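You operate a simulated robot arm through the tools that you are given. There is no shell and no other tool.

The job below is to be done with a simulated two-armed robot. You get a single attempt, and the scene is never put back.

## Task
Issue the yellow can with the funnel and the blue rag.
Fine: can and funnel in the steel tray, rag on the yellow outline; set the count knob to 3. Set down upright: what you pick out.

The check looks at the end state, three seconds after you hand in, the way a careful person would. Anything else that was tipped, shoved, dropped, spilled or broken makes it a failure.

## Robot
Two 7-joint arms with two-finger grippers on one trunk, on a base that drives. Base frame: it is fixed to the floor where the robot stands at the start and does not move with it; the origin is under the middle of the robot, x ahead of it, y to its left, z up. Units: m, rad, N and s.
The left shoulder is at the start at [0.028, 0.159, 1.229], the right one opposite. With the tool pointing down near the work surface each hand reaches from about 0.1 to 0.42 m from the robot's upright axis, wherever it stands, measured 20 degrees to its own side. Places, roughly: bar slider [0.5, 1, 1.1]; bleed wheel [0.5, 1.4, 1.1]; blue handle [0.5, 1.6, 1.1]; count knob [0.5, 0.8, 1.2]; result slider [0.5, 1, 1.2]; stand switch [0.5, 0.8, 1]; test button [0.6, 1.1, 1.1]; tray [0.5, 0.1, 0.9]; yellow handle [0.5, 1.5, 1.1]; yellow outline [0.4, 0.3, 0.9]. Payload 2.45 kg a hand.
Tool frame (each hand has its own): the origin (TCP) lies between the finger pads and is the grasp point; the fingertips stand 0.026 m ahead of it; z points along the fingers, y is the line along which they close. Largest opening 0.096 m; the body of the gripper starts 0.069 m behind the TCP.
Orientation is that of the tool frame in the base frame, as [roll, pitch, yaw] about the fixed x, y, z axes, in that order (R = Rz(yaw) Ry(pitch) Rx(roll)). With the fingers straight down and closing along the base's y, the tool's x points along the base's -x, its y along +y and its z along -z.

## Interface
- The arms move only by the tool play_rows. It takes "left_commands", "right_commands" or both (then of equal length, played together; a hand with none holds still); each is a list of rows, each an object (a shift or turn left out is 0, a gripper value left out holds the last) with "delta_pos": the shift along the base's x, y, z in m, a list of three; "rot": the turn, a rotation vector about the base's x, y, z in rad, a list of three; "hand": the finger opening in m, from 0 to 0.096. In form: [{"delta_pos": [dx, dy, dz], "rot": [wx, wy, wz], "hand": hand}, ...]. A call has 1 to 20 rows; each row is the pose to reach, as a shift and turn from the pose commanded when the call began. Each row takes 0.2 s and may step no farther than 0.05 m and 0.15 rad from the row before; otherwise, or with a gripper value out of range, the whole call is refused. A pose out of reach is approached as far as the arm can. The call stops where the force on the tool passes 90 N (or 10 N more than at its start, if that is more) or the arm is blocked; 0.2 s more then pass. The fingers move at their own pace and stop on an object; they squeeze with about 34 N. The grip force told is the motor's: it shows also when the fingers shut on nothing. Time passes only in rows, and 0.2 s behind the last, so rows that repeat a pose let the fingers close. The reply holds the time, the measured pose of the TCP, the force on the tool along the base axes, the opening and the grip force, in the units named above and with some noise, with the torque about the TCP (base axes, N m) and any sound that the robot's microphone picked up.
- Cameras (640 x 400 px; columns grow to the right, rows downward): "scene" is now at [0.0772, -0.0006, 1.7077]; the picture's right is [0.01, -1.00, -0.00], its down [-0.72, -0.01, -0.69] and it looks along [0.69, 0.01, -0.72] (base axes); focal length 214 px, centre (320, 200). "left" rides on the left gripper at [0.082, -0.003, -0.098] in its tool frame; the picture's right is [0.04, 1.00, 0.00], its down [-0.73, 0.03, -0.68] and it looks along [-0.68, 0.03, 0.73] (tool axes); focal length 256 px, centre (320, 200). "right" rides on the right gripper at [0.082, 0.003, -0.098] in its tool frame; the picture's right is [-0.04, 1.00, 0.00], its down [-0.73, -0.03, -0.68] and it looks along [-0.68, -0.03, 0.73] (tool axes); focal length 256 px, centre (320, 200).
- camera(camera): a new picture of that camera. It takes no simulated time.
- lift_body(by): slides the trunk up (or, below 0, down) by that many m; the arms and the scene camera ride with it, the base frame stays. It gives what a move gives, with no picture.
- base_move(legs): drives the robot by 1 to 6 legs, each [ahead, left, turn to the left] in m, m and rad, along the robot's own axes; the way and the turn of a leg run together, so that a leg with both is an arc; at most 1.5 m and 3.142 rad a leg. The arms and the cameras ride along, it lands a little off, and it stops where it bumps. It gives what a move gives.
- aim_head(pan, tilt): turns the head with the scene camera to pan (to the left, within 2.094 rad either way) and tilt (down, from -0.506 to 1.204), counted from straight ahead of the robot. It gives what a move gives.
- probe_pixels(camera, pixels): for up to 12 pixels [column, row] of the newest picture of that camera ("zoom" is the newest enlarged one), the place [x, y, z] in the base frame of the surface seen there, good to about 0.002 m. It takes no simulated time.
- close_up(camera, box): a new picture of the part [left, top, right, bottom] of that camera's present view, enlarged. It takes no simulated time.
- finish_job(): hands the job in; it is judged then, once.

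Unless the task says otherwise, let go and move clear before handing in.

The tools are called after "Emit:" as a command line: name --argument value ..., lists and objects as JSON in quotes. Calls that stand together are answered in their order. play_rows: Moves the arms, as the interface text tells. Its arguments: {"type":"object","properties":{"left_commands":{"type":"array"},"right_commands":{"type":"array"}},"required":[]} The other tools are called the same way: lift_body (by) slides the trunk up or down; base_move (legs) drives the base; aim_head (pan, tilt) turns the head that bears the scene camera; camera (camera) takes a picture; probe_pixels (camera, pixels) gives the place of the surface under pixels of a picture; close_up (camera, box) takes an enlarged picture of a part of a camera's view; finish_job () hands the job in.

At the start:

```text
clock: 0.0
left_ee_pos: [0.3874, 0.4507, 1.446]
left_orientation: [3.137, 0.0, 3.139]
left_wrist_force: [0.7, -0.3, 0.2]
left_moment: [0.02, 0.02, -0.02]
left_grip_width: 0.096
left_grip_force: 0.1
right_ee_pos: [0.4448, 0.0742, 1.4157]
right_orientation: [3.134, 0.001, -3.14]
right_wrist_force: [-0.3, 0.1, 0.4]
right_moment: [0.06, 0.03, 0.0]
right_grip_width: 0.0958
right_grip_force: 0.0
trunk travel left (down, up): [-0.398, 0.169]
robot x, y, heading: [0.002, -0.0021, -0.0]
head pan, tilt: [0.01, 0.806]
```

scene: 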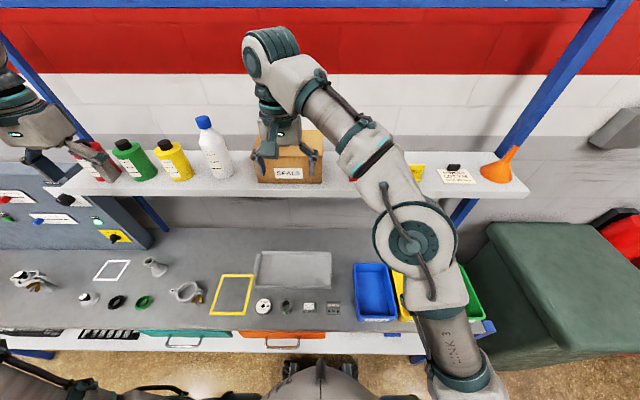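
right: 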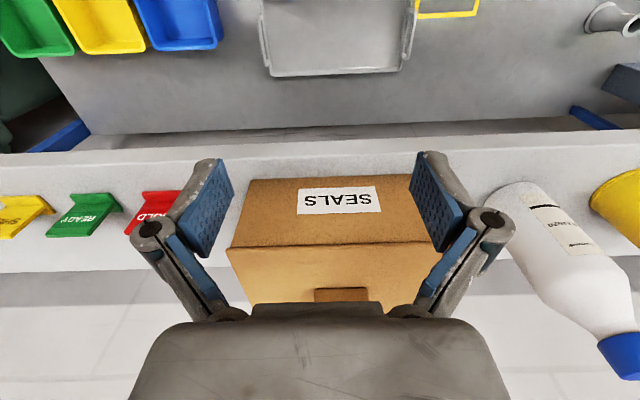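
left: 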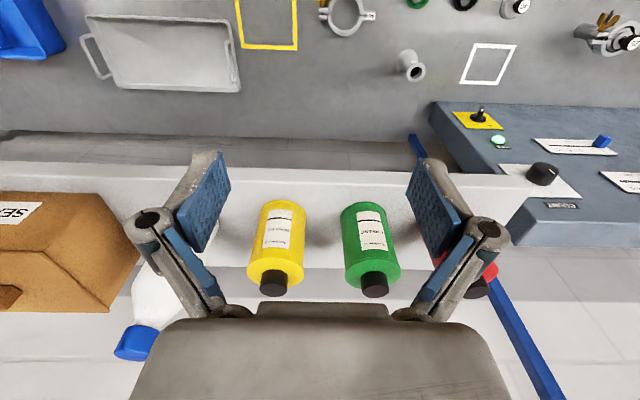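

The scene picture shows the yellow can near (175,160), an orange funnel near (502,165) and the steel tray near (292,270); no blue rag is visible yet. I'll take enlarged views before moving anything.

Emit:
close_up --camera "scene" --box '[60, 100, 340, 275]'

Emit:
close_up --camera "scene" --box '[340, 100, 640, 290]'

Emit:
close_up --camera "scene" --box '[0, 180, 350, 400]'

Emit:
probe_pixels --camera "scene" --pixels '[[171, 146], [180, 170], [130, 148], [502, 172], [512, 150], [215, 308], [251, 278], [292, 285], [260, 255], [328, 255], [110, 270], [70, 190]]'

```text
2.29 times, centred on (200, 188) of scene
```

zoom: 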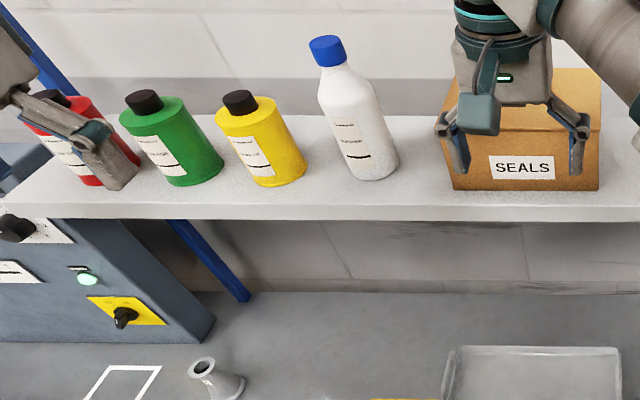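

```text
2.11 times, centred on (490, 195) of scene
```

zoom: 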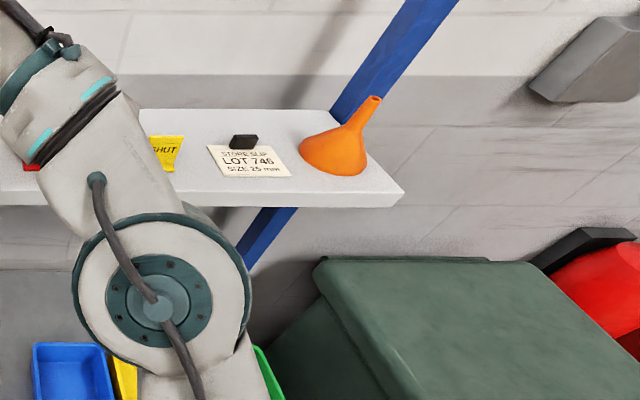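

```text
1.82 times, centred on (175, 290) of scene
```

zoom: 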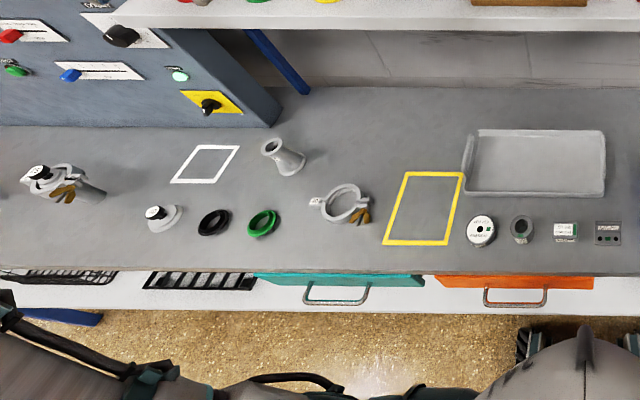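

```text
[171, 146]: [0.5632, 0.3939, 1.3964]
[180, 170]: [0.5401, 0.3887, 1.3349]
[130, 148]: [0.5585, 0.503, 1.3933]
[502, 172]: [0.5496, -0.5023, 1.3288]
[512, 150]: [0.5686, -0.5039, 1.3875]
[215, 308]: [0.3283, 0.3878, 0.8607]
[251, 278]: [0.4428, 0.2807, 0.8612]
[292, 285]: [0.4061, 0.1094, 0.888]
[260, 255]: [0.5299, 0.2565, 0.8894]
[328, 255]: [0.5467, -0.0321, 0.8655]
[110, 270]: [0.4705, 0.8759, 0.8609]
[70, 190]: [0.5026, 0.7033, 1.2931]
```

No rag on the bench; there are two drawers (teal and orange) and baskets under the edge. I'll look around with the head for the rag.

Emit:
aim_head --pan 0.9 --tilt 0.6

Emit:
camera --camera "scene"

Emit:
aim_head --pan -0.9 --tilt 0.6

Emit:
camera --camera "scene"

Emit:
aim_head --pan 0.5 --tilt 1.2

Emit:
camera --camera "scene"

Emit:
aim_head --pan -0.5 --tilt 1.2

Emit:
camera --camera "scene"

```text
clock: 1.2
left_ee_pos: [0.3847, 0.4495, 1.4474]
left_orientation: [3.134, 0.001, 3.141]
left_wrist_force: [0.0, 0.0, -0.3]
left_moment: [-0.01, -0.01, 0.02]
left_grip_width: 0.0961
left_grip_force: 0.1
right_ee_pos: [0.4445, 0.0728, 1.4158]
right_orientation: [3.136, 0.001, 3.14]
right_wrist_force: [0.1, -0.2, -1.2]
right_moment: [0.02, 0.01, 0.0]
right_grip_width: 0.096
right_grip_force: 0.1
trunk travel left (down, up): [-0.398, 0.169]
robot x, y, heading: [-0.0003, 0.0005, -0.002]
head pan, tilt: [0.901, 0.6]
```

```text
taken
```

scene: 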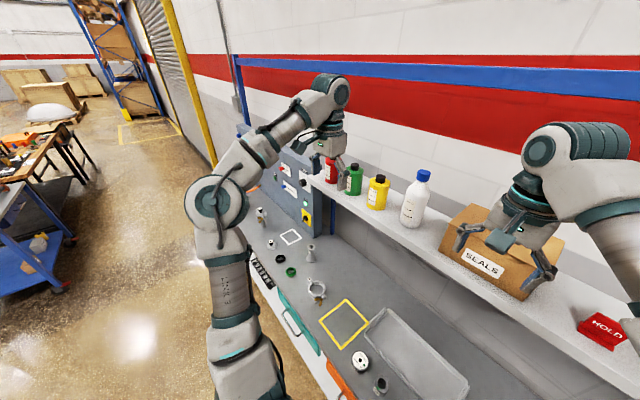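

```text
clock: 3.0
left_ee_pos: [0.3849, 0.4461, 1.4483]
left_orientation: [3.133, 0.003, 3.141]
left_wrist_force: [0.9, -0.7, 0.1]
left_moment: [-0.03, -0.01, 0.03]
left_grip_width: 0.0961
left_grip_force: 0.2
right_ee_pos: [0.4444, 0.0715, 1.4183]
right_orientation: [3.132, 0.001, 3.139]
right_wrist_force: [0.4, 0.2, 0.8]
right_moment: [0.05, 0.01, -0.03]
right_grip_width: 0.0959
right_grip_force: 0.1
trunk travel left (down, up): [-0.398, 0.169]
robot x, y, heading: [0.0012, -0.0083, -0.006]
head pan, tilt: [-0.901, 0.6]
```

```text
taken
```

scene: 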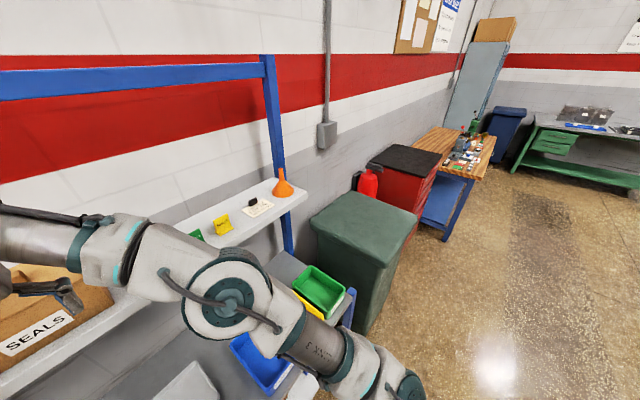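

```text
clock: 4.5
left_ee_pos: [0.3851, 0.4566, 1.4452]
left_orientation: [3.141, 0.002, 3.139]
left_wrist_force: [0.4, -0.2, 0.3]
left_moment: [0.0, 0.0, -0.01]
left_grip_width: 0.0958
left_grip_force: 0.1
right_ee_pos: [0.4444, 0.0817, 1.4175]
right_orientation: [3.14, 0.002, 3.141]
right_wrist_force: [-0.2, 0.1, -0.2]
right_moment: [-0.01, 0.02, -0.01]
right_grip_width: 0.0959
right_grip_force: 0.0
trunk travel left (down, up): [-0.398, 0.169]
robot x, y, heading: [-0.002, -0.0031, -0.004]
head pan, tilt: [0.499, 1.201]
```

```text
taken
```

scene: 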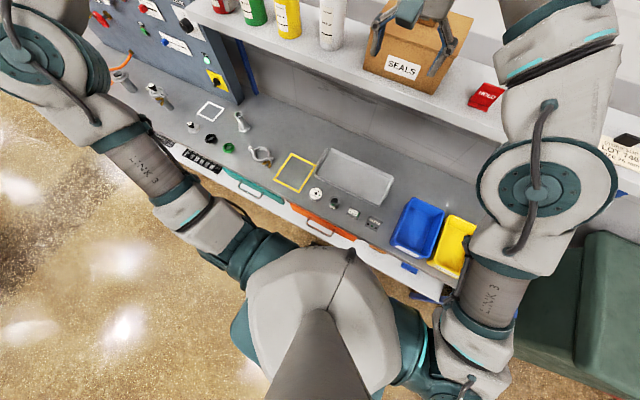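

```text
clock: 5.8
left_ee_pos: [0.3839, 0.4509, 1.4477]
left_orientation: [3.137, 0.002, 3.141]
left_wrist_force: [0.1, -0.7, 0.0]
left_moment: [0.0, -0.01, 0.0]
left_grip_width: 0.0959
left_grip_force: 0.2
right_ee_pos: [0.4448, 0.0751, 1.4195]
right_orientation: [3.137, 0.001, 3.14]
right_wrist_force: [0.2, 0.5, -0.7]
right_moment: [0.0, -0.04, -0.03]
right_grip_width: 0.0961
right_grip_force: 0.0
trunk travel left (down, up): [-0.398, 0.169]
robot x, y, heading: [0.0011, -0.0015, -0.005]
head pan, tilt: [-0.499, 1.201]
```

```text
taken
```

scene: 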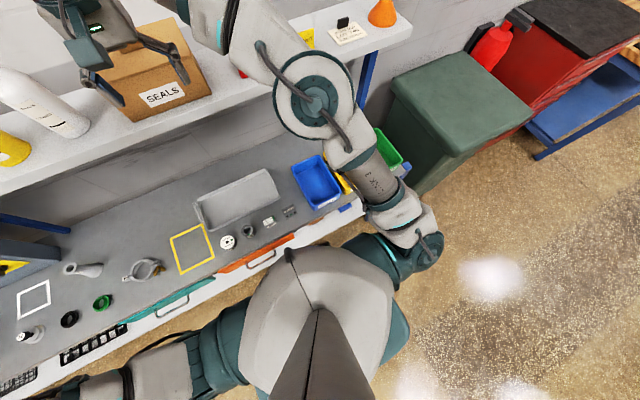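

No rag is in the open. In this picture there's a blue patch at about (345,207), and I can't see into the drawers. I'll zoom on those places.

Emit:
close_up --camera "scene" --box '[220, 130, 420, 255]'

Emit:
aim_head --pan 0.6 --tilt 0.9

Emit:
camera --camera "scene"

Emit:
close_up --camera "scene" --box '[100, 40, 340, 190]'

Emit:
close_up --camera "scene" --box '[100, 170, 420, 370]'

```text
3.20 times, centred on (320, 192) of scene
```

zoom: 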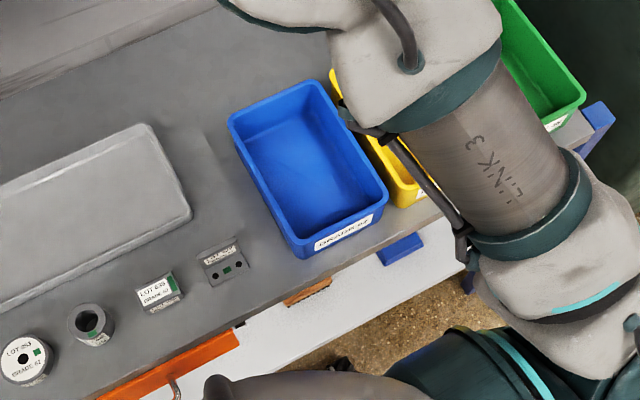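

```text
clock: 7.1
left_ee_pos: [0.3851, 0.4529, 1.4479]
left_orientation: [3.137, 0.003, 3.139]
left_wrist_force: [-0.5, -0.4, 0.6]
left_moment: [0.02, 0.01, 0.01]
left_grip_width: 0.0959
left_grip_force: 0.0
right_ee_pos: [0.445, 0.0762, 1.4182]
right_orientation: [3.137, 0.003, -3.141]
right_wrist_force: [0.2, -0.3, 0.1]
right_moment: [0.01, -0.01, 0.01]
right_grip_width: 0.0959
right_grip_force: 0.1
trunk travel left (down, up): [-0.398, 0.169]
robot x, y, heading: [-0.0006, -0.0006, -0.005]
head pan, tilt: [0.6, 0.901]
```

```text
taken
```

scene: 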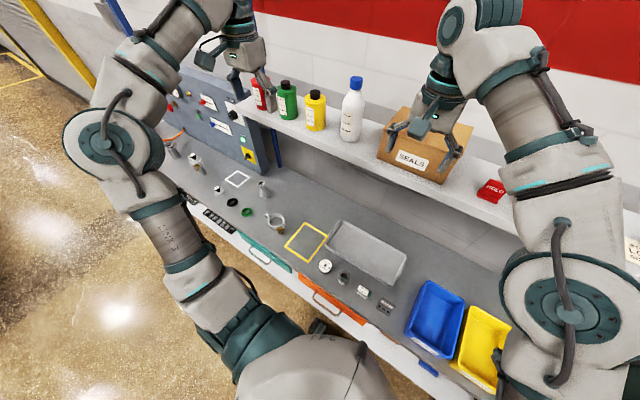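

```text
2.67 times, centred on (220, 115) of scene
```

zoom: 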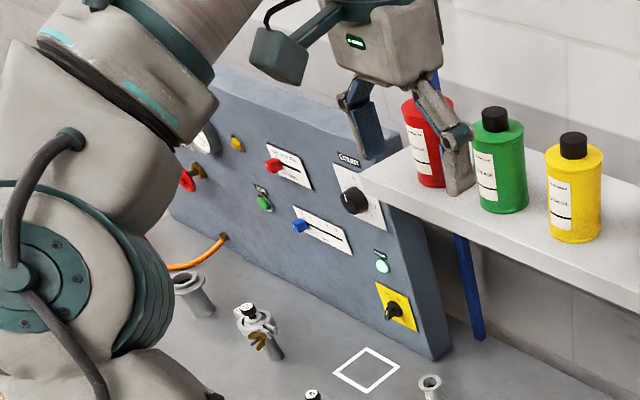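

```text
2.00 times, centred on (260, 270) of scene
```

zoom: 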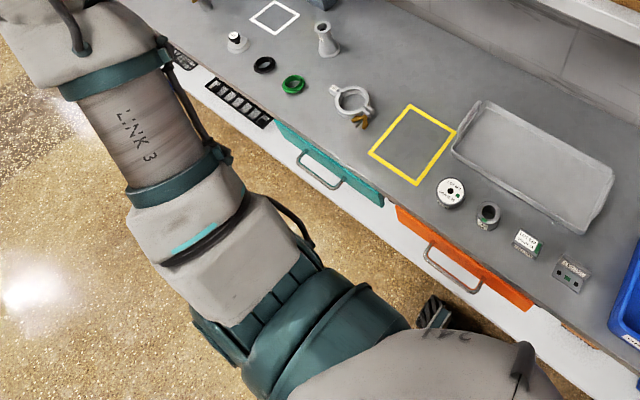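

The rag must be in one of the drawers (or hidden). I'll raise the trunk to be clear of the shelf, back away, and look at the drawer fronts.

Emit:
lift_body --by 0.1

Emit:
base_move --legs '[[-0.6, 0, 0]]'

Emit:
aim_head --pan 0.2 --tilt 0.75

Emit:
camera --camera "scene"

Emit:
camera --camera "left"

Emit:
camera --camera "right"

```text
clock: 8.4
left_ee_pos: [0.3842, 0.4537, 1.5453]
left_orientation: [3.138, 0.001, 3.139]
left_wrist_force: [0.4, -0.8, -0.1]
left_moment: [0.01, 0.0, -0.04]
left_grip_width: 0.0959
left_grip_force: 0.0
right_ee_pos: [0.444, 0.0784, 1.5185]
right_orientation: [3.137, 0.002, 3.14]
right_wrist_force: [0.2, 0.3, -1.0]
right_moment: [0.04, 0.0, -0.01]
right_grip_width: 0.096
right_grip_force: 0.0
trunk travel left (down, up): [-0.498, 0.069]
robot x, y, heading: [-0.0001, -0.004, -0.002]
head pan, tilt: [0.6, 0.901]
```

```text
clock: 11.8
left_ee_pos: [-0.2087, 0.4536, 1.5453]
left_orientation: [3.139, -0.001, 3.141]
left_wrist_force: [0.3, -0.6, -0.8]
left_moment: [0.0, -0.01, 0.0]
left_grip_width: 0.0962
left_grip_force: 0.0
right_ee_pos: [-0.1481, 0.0781, 1.5177]
right_orientation: [3.14, 0.0, -3.141]
right_wrist_force: [0.1, -0.5, -0.1]
right_moment: [0.01, 0.01, 0.04]
right_grip_width: 0.096
right_grip_force: 0.1
trunk travel left (down, up): [-0.498, 0.069]
robot x, y, heading: [-0.5929, -0.0058, 0.002]
head pan, tilt: [0.6, 0.901]
```

```text
clock: 12.7
left_ee_pos: [-0.2149, 0.4521, 1.5491]
left_orientation: [3.136, 0.007, -3.138]
left_wrist_force: [-0.5, 0.6, 0.3]
left_moment: [0.0, -0.01, -0.01]
left_grip_width: 0.0958
left_grip_force: 0.1
right_ee_pos: [-0.1534, 0.0774, 1.52]
right_orientation: [3.136, 0.004, -3.14]
right_wrist_force: [-0.1, 0.5, 0.2]
right_moment: [-0.01, 0.0, 0.01]
right_grip_width: 0.0963
right_grip_force: 0.0
trunk travel left (down, up): [-0.498, 0.069]
robot x, y, heading: [-0.5954, -0.002, -0.002]
head pan, tilt: [0.201, 0.75]
```

```text
taken
```

scene: 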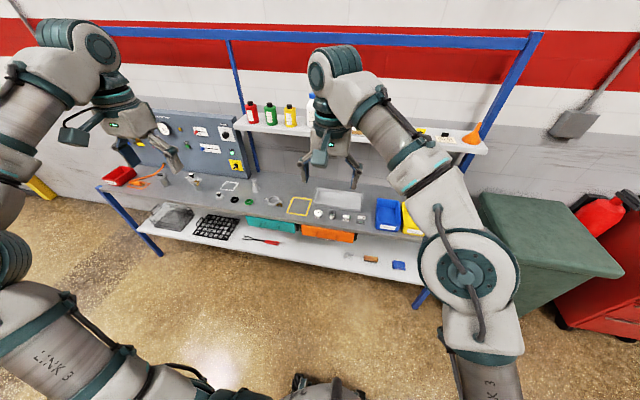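

```text
taken
```

left: 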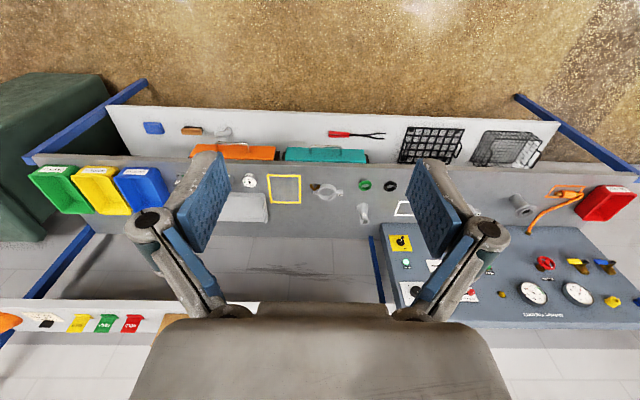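

```text
taken
```

right: 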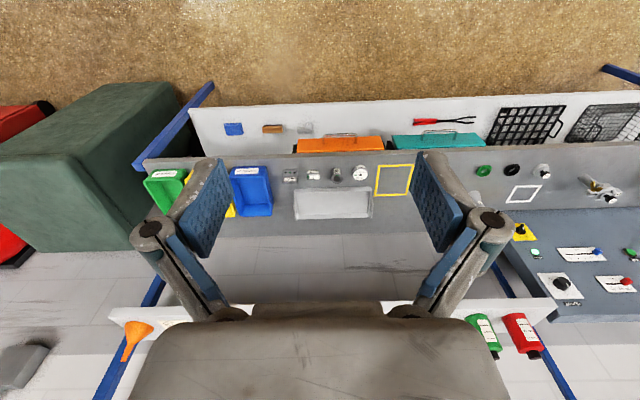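

There is a lower shelf: a blue flat thing at (398,265), a brown brush at (370,258), something at (355,240). I'll zoom there.

Emit:
close_up --camera "scene" --box '[330, 210, 450, 285]'

Emit:
probe_pixels --camera "scene" --pixels '[[398, 265], [392, 262], [403, 263], [394, 270], [405, 270], [370, 258], [415, 275], [340, 258], [330, 234], [402, 236]]'

Emit:
close_up --camera "scene" --box '[120, 90, 360, 240]'

```text
5.33 times, centred on (390, 248) of scene
```

zoom: 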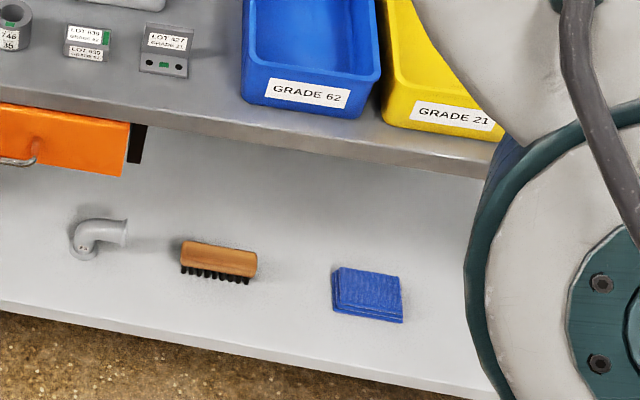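

```text
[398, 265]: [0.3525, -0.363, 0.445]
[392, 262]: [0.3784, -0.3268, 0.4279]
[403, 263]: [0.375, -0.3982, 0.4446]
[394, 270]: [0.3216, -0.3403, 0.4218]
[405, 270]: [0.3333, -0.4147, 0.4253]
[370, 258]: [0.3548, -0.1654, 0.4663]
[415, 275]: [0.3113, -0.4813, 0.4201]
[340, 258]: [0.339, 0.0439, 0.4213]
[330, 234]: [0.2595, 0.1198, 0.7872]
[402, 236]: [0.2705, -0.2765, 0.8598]
```

```text
2.67 times, centred on (240, 165) of scene
```

zoom: 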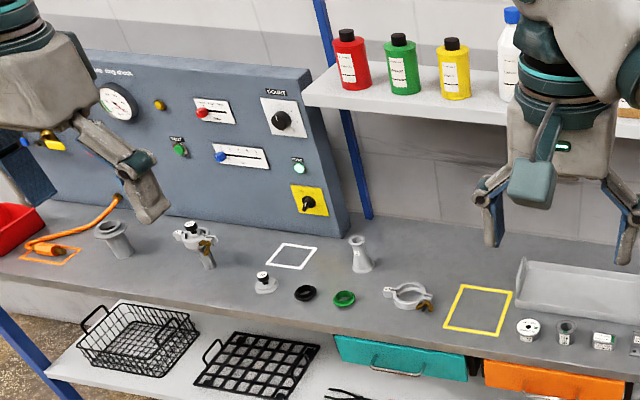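

The folded blue rag lies on the lower shelf at about (0.352, -0.365, 0.445). Next I'll look closely at the count knob and measure edges of shelf, bench, tray and can.

Emit:
close_up --camera "scene" --box '[195, 110, 265, 175]'

Emit:
probe_pixels --camera "zoom" --pixels '[[290, 140], [300, 170]]'

Emit:
close_up --camera "scene" --box '[230, 80, 330, 142]'

Emit:
probe_pixels --camera "scene" --pixels '[[291, 116], [291, 125], [291, 107], [270, 116], [271, 130], [314, 110], [289, 131], [296, 132], [240, 131], [275, 135], [480, 150], [225, 141]]'

```text
6.15 times, centred on (230, 142) of scene
```

zoom: 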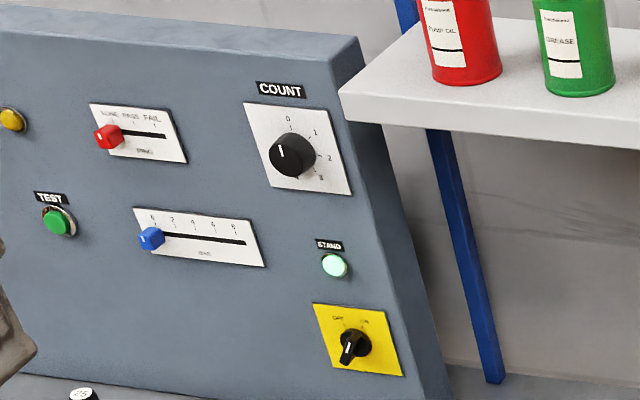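

```text
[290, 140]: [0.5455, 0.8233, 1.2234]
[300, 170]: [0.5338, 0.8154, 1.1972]
```

```text
6.40 times, centred on (280, 111) of scene
```

zoom: 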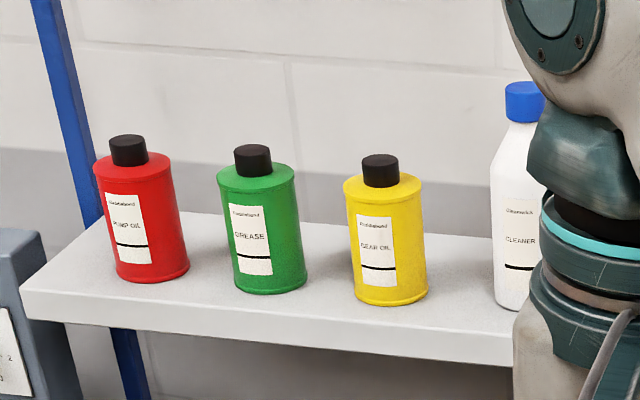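

```text
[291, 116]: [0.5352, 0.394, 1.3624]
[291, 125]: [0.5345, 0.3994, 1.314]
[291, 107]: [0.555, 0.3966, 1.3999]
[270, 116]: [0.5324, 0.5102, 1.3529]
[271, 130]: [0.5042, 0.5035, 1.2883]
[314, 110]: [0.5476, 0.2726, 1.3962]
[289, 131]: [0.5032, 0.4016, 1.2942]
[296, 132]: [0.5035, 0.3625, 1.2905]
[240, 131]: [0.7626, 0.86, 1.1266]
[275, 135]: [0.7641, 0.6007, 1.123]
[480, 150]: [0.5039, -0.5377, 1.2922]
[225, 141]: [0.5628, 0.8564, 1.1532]
```

The knob dial reads 0 at top, then 1, 2, 3 clockwise, with the pointer at 0. The yellow can is "gear oil" at about (0.565,0.394). Now I'll measure the rag and the ledge around it from the right-hand camera.

Emit:
close_up --camera "right" --box '[130, 70, 370, 220]'

Emit:
probe_pixels --camera "right" --pixels '[[233, 129], [226, 124], [241, 123], [226, 135], [243, 134], [230, 108], [265, 106], [260, 153], [260, 157], [272, 128], [300, 128], [330, 137]]'

```text
2.67 times, centred on (250, 145) of right
```

zoom: 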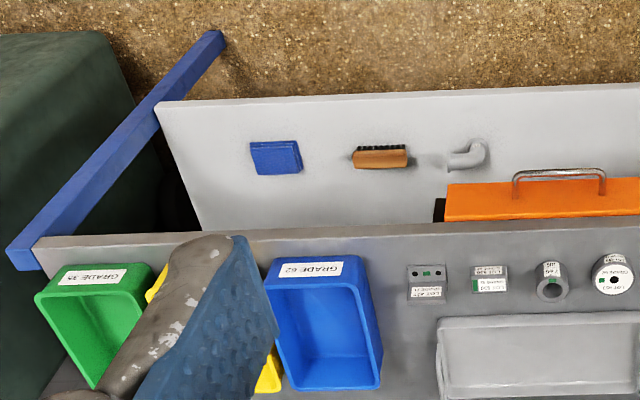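

```text
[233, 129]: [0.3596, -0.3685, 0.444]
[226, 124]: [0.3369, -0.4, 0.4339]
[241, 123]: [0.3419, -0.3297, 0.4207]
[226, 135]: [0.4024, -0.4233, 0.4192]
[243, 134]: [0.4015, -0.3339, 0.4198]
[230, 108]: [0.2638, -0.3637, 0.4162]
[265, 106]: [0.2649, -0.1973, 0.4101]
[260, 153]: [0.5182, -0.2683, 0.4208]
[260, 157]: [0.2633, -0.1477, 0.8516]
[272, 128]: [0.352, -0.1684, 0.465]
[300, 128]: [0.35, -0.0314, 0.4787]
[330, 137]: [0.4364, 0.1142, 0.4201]
```

The rag spans roughly x 0.33–0.40, y −0.41…−0.33, top z 0.445, on a ledge at z 0.42; the bench edge above is at x≈0.26. I'll lower the trunk here in the open, then move the right hand forward-tilted.

Emit:
lift_body --by -0.48

Emit:
base_move --legs '[[0, -0.2, 0]]'

Emit:
aim_head --pan -0.1 --tilt 0.7

Emit:
camera --camera "scene"

Emit:
camera --camera "right"

```text
refused: -0.48 is not a number from -0.4 to 0.4
```

```text
clock: 13.9
left_ee_pos: [-0.2364, 0.4153, 1.5255]
left_orientation: [-3.097, 0.004, -3.126]
left_wrist_force: [-0.3, 2.1, -2.6]
left_moment: [-0.21, 0.01, 0.08]
left_grip_width: 0.0958
left_grip_force: 0.0
right_ee_pos: [-0.177, 0.0317, 1.5145]
right_orientation: [-3.106, 0.005, -3.129]
right_wrist_force: [0.1, 2.3, -0.7]
right_moment: [-0.21, 0.01, 0.06]
right_grip_width: 0.0961
right_grip_force: 0.0
trunk travel left (down, up): [-0.498, 0.069]
robot x, y, heading: [-0.5986, -0.1124, 0.012]
head pan, tilt: [0.201, 0.75]
stopped in leg 1: the robot was blocked; the commanded pose is now the measured one
```

```text
clock: 14.7
left_ee_pos: [-0.2365, 0.2903, 1.5576]
left_orientation: [3.101, -0.001, -3.124]
left_wrist_force: [-0.4, -0.1, 0.0]
left_moment: [0.01, 0.03, -0.03]
left_grip_width: 0.0961
left_grip_force: 0.1
right_ee_pos: [-0.1722, -0.0932, 1.5157]
right_orientation: [3.106, -0.003, -3.122]
right_wrist_force: [0.8, -3.2, 0.4]
right_moment: [0.24, 0.09, 0.01]
right_grip_width: 0.0958
right_grip_force: 0.1
trunk travel left (down, up): [-0.498, 0.069]
robot x, y, heading: [-0.6044, -0.1318, 0.022]
head pan, tilt: [-0.099, 0.7]
```

```text
taken
```

scene: 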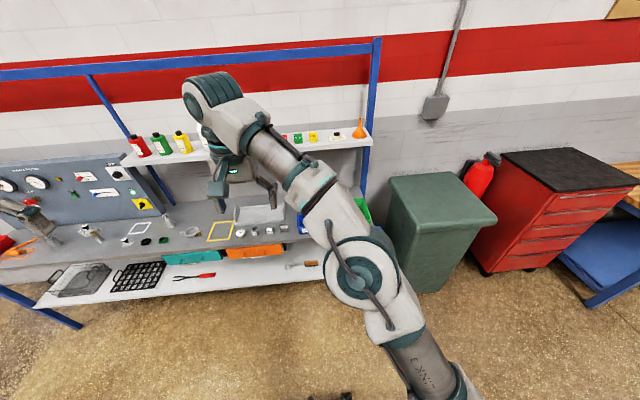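

```text
taken
```

right: 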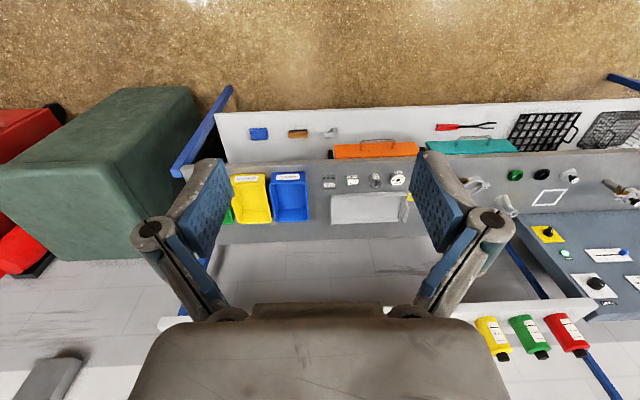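

The sideways move was blocked at y≈−0.11. I'll find out what stands on the right before going on.

Emit:
probe_pixels --camera "scene" --pixels '[[392, 185], [445, 228], [496, 218], [445, 285], [400, 270], [352, 300], [350, 255], [480, 268], [460, 175], [520, 380], [350, 350], [200, 350]]'

Emit:
aim_head --pan -1.3 --tilt 0.9

Emit:
camera --camera "scene"

Emit:
aim_head --pan -2.05 --tilt 0.8

Emit:
camera --camera "scene"

Emit:
aim_head --pan 0.0 --tilt 1.2

Emit:
camera --camera "scene"

```text
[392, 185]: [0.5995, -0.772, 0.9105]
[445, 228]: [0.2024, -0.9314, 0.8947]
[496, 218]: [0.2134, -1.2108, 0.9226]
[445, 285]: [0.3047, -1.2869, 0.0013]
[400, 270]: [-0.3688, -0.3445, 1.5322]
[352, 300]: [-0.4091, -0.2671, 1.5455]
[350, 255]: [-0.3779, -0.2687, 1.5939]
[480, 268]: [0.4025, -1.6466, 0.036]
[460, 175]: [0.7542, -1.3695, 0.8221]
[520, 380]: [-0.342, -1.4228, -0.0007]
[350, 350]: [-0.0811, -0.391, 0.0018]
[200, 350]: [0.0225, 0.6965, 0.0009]
```

```text
clock: 16.1
left_ee_pos: [-0.228, 0.4447, 1.5176]
left_orientation: [-3.084, 0.001, -3.128]
left_wrist_force: [0.7, -1.6, -1.2]
left_moment: [0.08, -0.02, 0.07]
left_grip_width: 0.0957
left_grip_force: 0.0
right_ee_pos: [-0.1672, 0.0676, 1.5116]
right_orientation: [-3.084, 0.0, -3.131]
right_wrist_force: [0.4, 3.7, -3.3]
right_moment: [-0.37, -0.03, -0.01]
right_grip_width: 0.0961
right_grip_force: 0.0
trunk travel left (down, up): [-0.498, 0.069]
robot x, y, heading: [-0.5997, -0.1057, 0.008]
head pan, tilt: [-1.3, 0.901]
```

```text
taken
```

scene: 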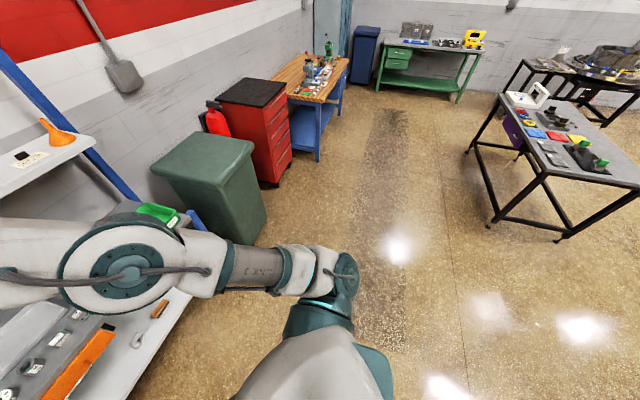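

```text
clock: 17.2
left_ee_pos: [-0.229, 0.45, 1.5159]
left_orientation: [-3.082, 0.004, -3.13]
left_wrist_force: [0.4, 0.0, -2.4]
left_moment: [0.04, -0.01, 0.04]
left_grip_width: 0.0957
left_grip_force: 0.0
right_ee_pos: [-0.1694, 0.0743, 1.5116]
right_orientation: [-3.081, 0.0, -3.132]
right_wrist_force: [-0.3, 4.4, -3.6]
right_moment: [-0.4, -0.02, 0.0]
right_grip_width: 0.0959
right_grip_force: 0.0
trunk travel left (down, up): [-0.498, 0.069]
robot x, y, heading: [-0.5958, -0.1051, 0.002]
head pan, tilt: [-2.051, 0.799]
```

```text
taken
```

scene: 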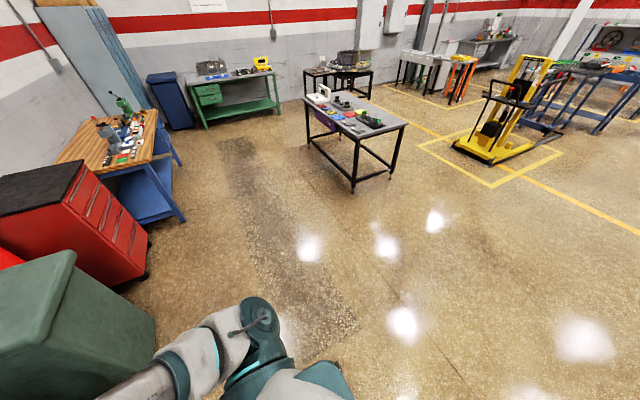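

```text
clock: 19.2
left_ee_pos: [-0.2537, 0.317, 1.5501]
left_orientation: [3.116, -0.002, -3.118]
left_wrist_force: [-0.6, -0.3, 0.8]
left_moment: [0.15, -0.03, -0.01]
left_grip_width: 0.0959
left_grip_force: 0.1
right_ee_pos: [-0.1926, -0.0707, 1.503]
right_orientation: [3.13, -0.006, -3.097]
right_wrist_force: [-0.1, -2.2, -3.1]
right_moment: [0.18, -0.02, 0.05]
right_grip_width: 0.096
right_grip_force: 0.1
trunk travel left (down, up): [-0.498, 0.069]
robot x, y, heading: [-0.6153, -0.1253, 0.019]
head pan, tilt: [0.0, 1.201]
```

```text
taken
```

scene: 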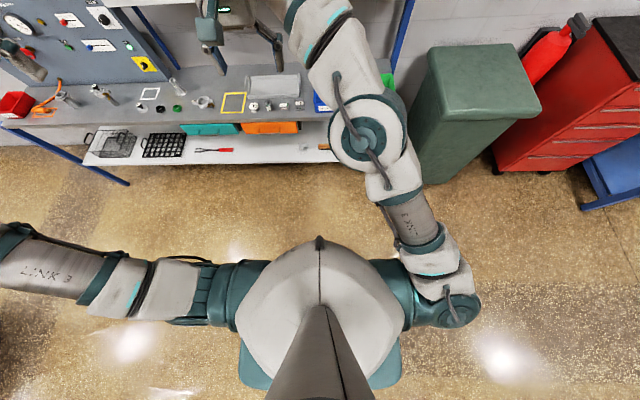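

Nothing in view blocks the way; the hand readings are swaying from side to side. I'll lower the trunk and let it settle before driving again.

Emit:
lift_body --by -0.3

Emit:
play_rows --right_commands '[{}, {}, {}, {}, {}, {}, {}, {}]'

```text
clock: 19.5
left_ee_pos: [-0.2313, 0.5023, 1.4917]
left_orientation: [-3.049, -0.008, -3.124]
left_wrist_force: [0.4, -3.5, -3.1]
left_moment: [0.2, 0.06, 0.06]
left_grip_width: 0.0958
left_grip_force: 0.0
right_ee_pos: [-0.1802, 0.1259, 1.4817]
right_orientation: [-3.019, -0.022, -3.099]
right_wrist_force: [-6.7, 12.1, -11.7]
right_moment: [-1.36, -0.73, 0.15]
right_grip_width: 0.0955
right_grip_force: 0.0
trunk travel left (down, up): [-0.496, 0.071]
robot x, y, heading: [-0.6054, -0.1054, 0.003]
head pan, tilt: [0.0, 1.201]
stopped: the arm was blocked; the commanded pose is now the measured one
```

```text
clock: 19.9
left_ee_pos: [-0.268, 0.3076, 1.5653]
left_orientation: [3.09, 0.018, -3.126]
left_wrist_force: [-2.0, -1.4, 2.9]
left_moment: [0.08, -0.22, -0.01]
left_grip_width: 0.0962
left_grip_force: 0.1
right_ee_pos: [-0.1791, 0.021, 1.5832]
right_orientation: [2.935, 0.139, 3.113]
right_wrist_force: [-2.7, 0.4, -3.6]
right_moment: [0.05, -0.3, -0.02]
right_grip_width: 0.0957
right_grip_force: 0.1
trunk travel left (down, up): [-0.496, 0.071]
robot x, y, heading: [-0.5841, -0.1076, 0.026]
head pan, tilt: [0.0, 1.201]
stopped in row 1 (right hand): the arm was blocked; the commanded pose is now the measured one
```

Both calls stopped early and the readings still swing. I'll look at the pictures before doing anything more.

Emit:
camera --camera "scene"

Emit:
camera --camera "right"

Emit:
camera --camera "left"

```text
taken
```

scene: 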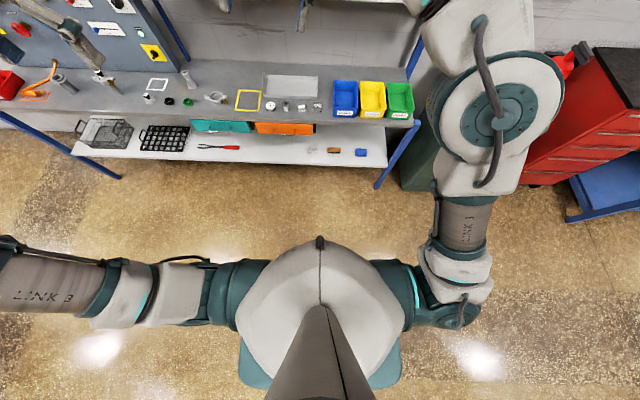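

```text
taken
```

right: 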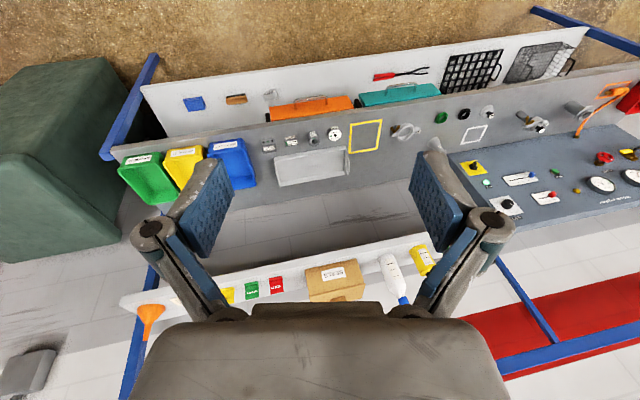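

```text
taken
```

left: 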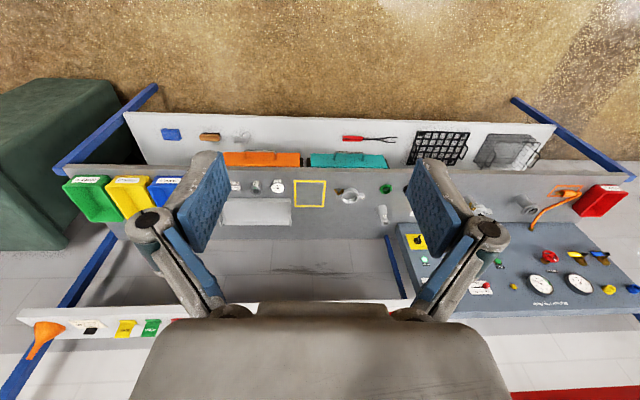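

The pictures show nothing touching the robot; it is a swing of the arms/base after the abrupt stop. I'll hold both hands for a while and bring them gently inward and down.

Emit:
play_rows --right_commands '[{}, {}, {}, {}, {}, {}]' --left_commands '[{}, {}, {}, {}, {}, {}]'

Emit:
play_rows --right_commands '[{}, {}, {}, {}, {}, {}]' --left_commands '[{}, {}, {}, {}, {}, {}]'

```text
clock: 20.2
left_ee_pos: [-0.2641, 0.2152, 1.5832]
left_orientation: [3.043, 0.018, 3.139]
left_wrist_force: [0.8, -2.0, 2.0]
left_moment: [0.25, 0.02, -0.04]
left_grip_width: 0.0961
left_grip_force: 0.1
right_ee_pos: [-0.1839, -0.1316, 1.5684]
right_orientation: [2.938, 0.08, 3.098]
right_wrist_force: [0.9, -4.7, 2.7]
right_moment: [0.32, 0.18, 0.02]
right_grip_width: 0.0962
right_grip_force: 0.0
trunk travel left (down, up): [-0.496, 0.071]
robot x, y, heading: [-0.6015, -0.1269, 0.004]
head pan, tilt: [0.0, 1.201]
stopped in row 1 (right hand): the arm was blocked; the commanded pose is now the measured one
```

```text
clock: 20.7
left_ee_pos: [-0.2664, 0.4197, 1.5311]
left_orientation: [-3.106, 0.015, -3.13]
left_wrist_force: [-0.8, 2.8, -1.4]
left_moment: [-0.25, -0.05, 0.06]
left_grip_width: 0.0959
left_grip_force: 0.0
right_ee_pos: [-0.191, 0.077, 1.5541]
right_orientation: [3.062, 0.086, 3.118]
right_wrist_force: [-0.8, 2.1, -0.7]
right_moment: [-0.19, -0.01, 0.0]
right_grip_width: 0.0959
right_grip_force: 0.0
trunk travel left (down, up): [-0.496, 0.071]
robot x, y, heading: [-0.6026, -0.1063, 0.014]
head pan, tilt: [0.0, 1.201]
stopped in row 2 (right hand): the arm was blocked; the commanded pose is now the measured one
```

The whole body seems to be rocking (roll ±0.05 rad). I'll let time pass with head moves only and see if it dies out, also looking behind on the left.

Emit:
aim_head --pan 2.05 --tilt 0.9

Emit:
camera --camera "scene"

Emit:
aim_head --pan 0.0 --tilt 0.9

Emit:
aim_head --pan 0.02 --tilt 0.9

Emit:
aim_head --pan 0.0 --tilt 0.9

```text
clock: 22.6
left_ee_pos: [-0.2641, 0.4036, 1.5362]
left_orientation: [-3.123, 0.01, -3.126]
left_wrist_force: [-0.8, 0.3, -0.6]
left_moment: [-0.06, 0.02, 0.04]
left_grip_width: 0.0962
left_grip_force: 0.1
right_ee_pos: [-0.1928, 0.0539, 1.5511]
right_orientation: [3.047, 0.081, 3.117]
right_wrist_force: [-0.3, 1.9, 0.9]
right_moment: [-0.19, 0.04, -0.02]
right_grip_width: 0.096
right_grip_force: 0.1
trunk travel left (down, up): [-0.496, 0.071]
robot x, y, heading: [-0.6011, -0.0999, 0.01]
head pan, tilt: [2.051, 0.901]
```

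```text
taken
```

scene: 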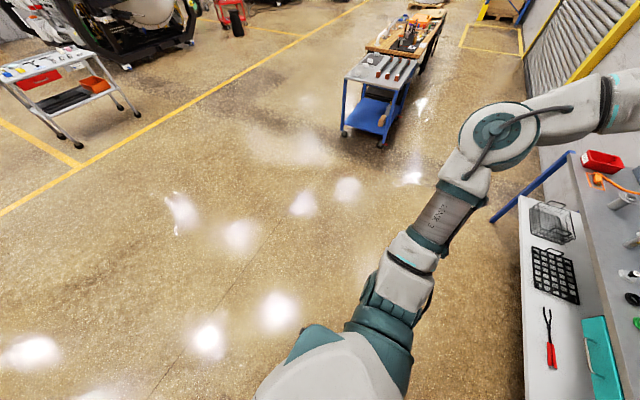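

```text
clock: 24.6
left_ee_pos: [-0.2776, 0.2832, 1.5643]
left_orientation: [3.088, 0.008, -3.126]
left_wrist_force: [0.7, -1.5, 0.0]
left_moment: [0.13, 0.04, 0.03]
left_grip_width: 0.0959
left_grip_force: 0.0
right_ee_pos: [-0.2083, -0.069, 1.5481]
right_orientation: [2.999, 0.07, 3.133]
right_wrist_force: [-2.9, -0.4, -2.0]
right_moment: [0.08, -0.27, -0.05]
right_grip_width: 0.0961
right_grip_force: 0.1
trunk travel left (down, up): [-0.496, 0.071]
robot x, y, heading: [-0.6063, -0.1232, 0.016]
head pan, tilt: [0.0, 0.901]
```

```text
clock: 25.2
left_ee_pos: [-0.2615, 0.3649, 1.5466]
left_orientation: [3.128, 0.0, -3.14]
left_wrist_force: [-0.3, 0.5, -0.3]
left_moment: [-0.01, -0.02, 0.01]
left_grip_width: 0.0961
left_grip_force: 0.0
right_ee_pos: [-0.1734, 0.0831, 1.5924]
right_orientation: [2.933, 0.148, 3.09]
right_wrist_force: [-0.8, 5.1, 1.6]
right_moment: [-0.51, 0.03, -0.08]
right_grip_width: 0.096
right_grip_force: 0.0
trunk travel left (down, up): [-0.496, 0.071]
robot x, y, heading: [-0.5926, -0.1146, 0.029]
head pan, tilt: [0.019, 0.901]
```

```text
clock: 25.8
left_ee_pos: [-0.2855, 0.3383, 1.5505]
left_orientation: [3.123, 0.007, -3.12]
left_wrist_force: [-1.1, 1.2, -1.4]
left_moment: [-0.09, -0.05, -0.03]
left_grip_width: 0.096
left_grip_force: 0.0
right_ee_pos: [-0.2146, -0.0269, 1.5402]
right_orientation: [3.046, 0.055, 3.141]
right_wrist_force: [0.0, -2.1, -1.3]
right_moment: [0.21, 0.05, 0.04]
right_grip_width: 0.0958
right_grip_force: 0.1
trunk travel left (down, up): [-0.496, 0.071]
robot x, y, heading: [-0.6097, -0.1141, 0.013]
head pan, tilt: [0.0, 0.901]
```

The swing is fading. I'll move the right hand gently down and outward, away from its awkward raised pose.

Emit:
play_rows --right_commands '[{"delta_pos": [0, -0.01, -0.02]}, {"delta_pos": [0, -0.03, -0.05]}, {"delta_pos": [0, -0.06, -0.08]}, {"delta_pos": [0, -0.09, -0.11]}, {"delta_pos": [0, -0.12, -0.14]}, {"delta_pos": [0, -0.15, -0.17]}, {"delta_pos": [0, -0.17, -0.2]}, {"delta_pos": [0, -0.17, -0.2]}]'

```text
clock: 26.1
left_ee_pos: [-0.2579, 0.4798, 1.5086]
left_orientation: [-3.069, -0.001, -3.123]
left_wrist_force: [0.1, -0.8, -2.4]
left_moment: [0.08, 0.05, 0.08]
left_grip_width: 0.0957
left_grip_force: 0.2
right_ee_pos: [-0.1877, 0.1377, 1.5299]
right_orientation: [3.103, 0.068, 3.124]
right_wrist_force: [-2.0, 5.3, -7.0]
right_moment: [-0.41, -0.26, -0.05]
right_grip_width: 0.0957
right_grip_force: 0.0
trunk travel left (down, up): [-0.496, 0.071]
robot x, y, heading: [-0.6049, -0.0931, 0.007]
head pan, tilt: [0.0, 0.901]
stopped in row 1 (right hand): the arm was blocked; the commanded pose is now the measured one
```

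Arm moves made during the swing feed it. I'll let it die out fully with slow head tilts only.

Emit:
aim_head --pan 0.0 --tilt 0.0

Emit:
aim_head --pan 0.0 --tilt 0.9

Emit:
aim_head --pan 0.0 --tilt 0.0

Emit:
aim_head --pan 0.0 --tilt 0.9

Emit:
aim_head --pan 0.0 --tilt 0.0

Emit:
aim_head --pan 0.0 --tilt 0.9

```text
clock: 27.4
left_ee_pos: [-0.2643, 0.4597, 1.5215]
left_orientation: [-3.086, 0.006, -3.12]
left_wrist_force: [0.3, -0.6, -0.9]
left_moment: [0.02, -0.03, 0.08]
left_grip_width: 0.0959
left_grip_force: 0.0
right_ee_pos: [-0.1852, 0.1313, 1.557]
right_orientation: [3.024, 0.101, 3.087]
right_wrist_force: [3.7, -1.1, 6.8]
right_moment: [-0.01, 0.33, -0.02]
right_grip_width: 0.096
right_grip_force: 0.0
trunk travel left (down, up): [-0.496, 0.071]
robot x, y, heading: [-0.6004, -0.0954, 0.007]
head pan, tilt: [0.0, 0.0]
```

```text
clock: 28.6
left_ee_pos: [-0.265, 0.4148, 1.5352]
left_orientation: [-3.123, 0.003, -3.132]
left_wrist_force: [-0.3, 0.1, -0.4]
left_moment: [0.03, 0.03, 0.02]
left_grip_width: 0.096
left_grip_force: 0.1
right_ee_pos: [-0.1841, 0.1198, 1.5661]
right_orientation: [2.971, 0.121, 3.087]
right_wrist_force: [-0.5, 6.3, 0.5]
right_moment: [-0.54, -0.02, -0.12]
right_grip_width: 0.0961
right_grip_force: 0.1
trunk travel left (down, up): [-0.496, 0.071]
robot x, y, heading: [-0.5976, -0.0993, 0.017]
head pan, tilt: [0.0, 0.901]
```

```text
clock: 29.8
left_ee_pos: [-0.2692, 0.3642, 1.5491]
left_orientation: [3.127, 0.009, -3.129]
left_wrist_force: [0.0, 2.0, 0.4]
left_moment: [-0.17, 0.0, 0.0]
left_grip_width: 0.0962
left_grip_force: 0.1
right_ee_pos: [-0.1857, 0.0672, 1.5709]
right_orientation: [2.941, 0.123, 3.085]
right_wrist_force: [-0.9, 1.2, -0.9]
right_moment: [-0.07, -0.04, -0.01]
right_grip_width: 0.0959
right_grip_force: 0.0
trunk travel left (down, up): [-0.496, 0.071]
robot x, y, heading: [-0.5897, -0.1052, 0.019]
head pan, tilt: [0.0, 0.0]
```

```text
clock: 30.9
left_ee_pos: [-0.2672, 0.3192, 1.5616]
left_orientation: [3.107, 0.013, -3.126]
left_wrist_force: [2.4, 1.5, 1.6]
left_moment: [-0.17, 0.24, -0.03]
left_grip_width: 0.0961
left_grip_force: 0.1
right_ee_pos: [-0.186, -0.0, 1.5738]
right_orientation: [2.934, 0.108, 3.082]
right_wrist_force: [-0.1, -2.8, 0.5]
right_moment: [0.24, 0.02, 0.05]
right_grip_width: 0.0959
right_grip_force: 0.1
trunk travel left (down, up): [-0.496, 0.071]
robot x, y, heading: [-0.5931, -0.1166, 0.012]
head pan, tilt: [0.0, 0.901]
```

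```text
clock: 32.1
left_ee_pos: [-0.2684, 0.2905, 1.5681]
left_orientation: [3.091, 0.012, -3.134]
left_wrist_force: [1.7, 2.7, 1.5]
left_moment: [-0.29, 0.07, -0.09]
left_grip_width: 0.096
left_grip_force: 0.0
right_ee_pos: [-0.1897, -0.0593, 1.5664]
right_orientation: [2.952, 0.086, 3.083]
right_wrist_force: [2.5, -11.4, 0.8]
right_moment: [1.01, 0.29, 0.14]
right_grip_width: 0.096
right_grip_force: 0.0
trunk travel left (down, up): [-0.496, 0.071]
robot x, y, heading: [-0.6009, -0.1156, 0.002]
head pan, tilt: [0.0, 0.0]
```

```text
clock: 33.4
left_ee_pos: [-0.2728, 0.2726, 1.5751]
left_orientation: [3.083, 0.014, -3.138]
left_wrist_force: [1.2, 0.5, 1.9]
left_moment: [-0.04, 0.05, -0.02]
left_grip_width: 0.096
left_grip_force: 0.1
right_ee_pos: [-0.1991, -0.0838, 1.5551]
right_orientation: [2.981, 0.073, 3.109]
right_wrist_force: [1.2, -5.4, 0.8]
right_moment: [0.5, 0.1, 0.07]
right_grip_width: 0.0962
right_grip_force: 0.1
trunk travel left (down, up): [-0.496, 0.071]
robot x, y, heading: [-0.6038, -0.1136, 0.004]
head pan, tilt: [0.0, 0.901]
```

The swing persists, possibly excited by my evenly timed head moves. I'll try a tiny base move, which may re-seat the drive.

Emit:
base_move --legs '[[-0.03, 0, 0]]'

Emit:
camera --camera "scene"

```text
clock: 34.2
left_ee_pos: [-0.2991, 0.386, 1.5395]
left_orientation: [3.137, -0.01, 3.139]
left_wrist_force: [-3.1, 1.5, -0.8]
left_moment: [-0.1, -0.4, 0.05]
left_grip_width: 0.0959
left_grip_force: 0.0
right_ee_pos: [-0.2013, 0.0722, 1.588]
right_orientation: [2.913, 0.118, 3.063]
right_wrist_force: [-0.9, 6.4, -0.7]
right_moment: [-0.52, -0.15, -0.11]
right_grip_width: 0.0957
right_grip_force: 0.1
trunk travel left (down, up): [-0.496, 0.071]
robot x, y, heading: [-0.6139, -0.0873, 0.017]
head pan, tilt: [0.0, 0.901]
stopped in leg 1: the robot was blocked; the commanded pose is now the measured one
```

```text
taken
```

scene: 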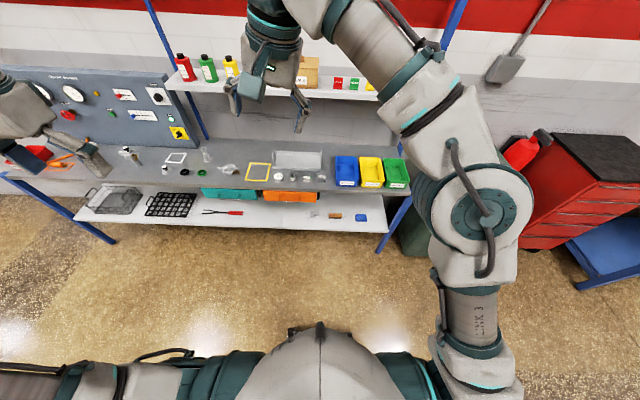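

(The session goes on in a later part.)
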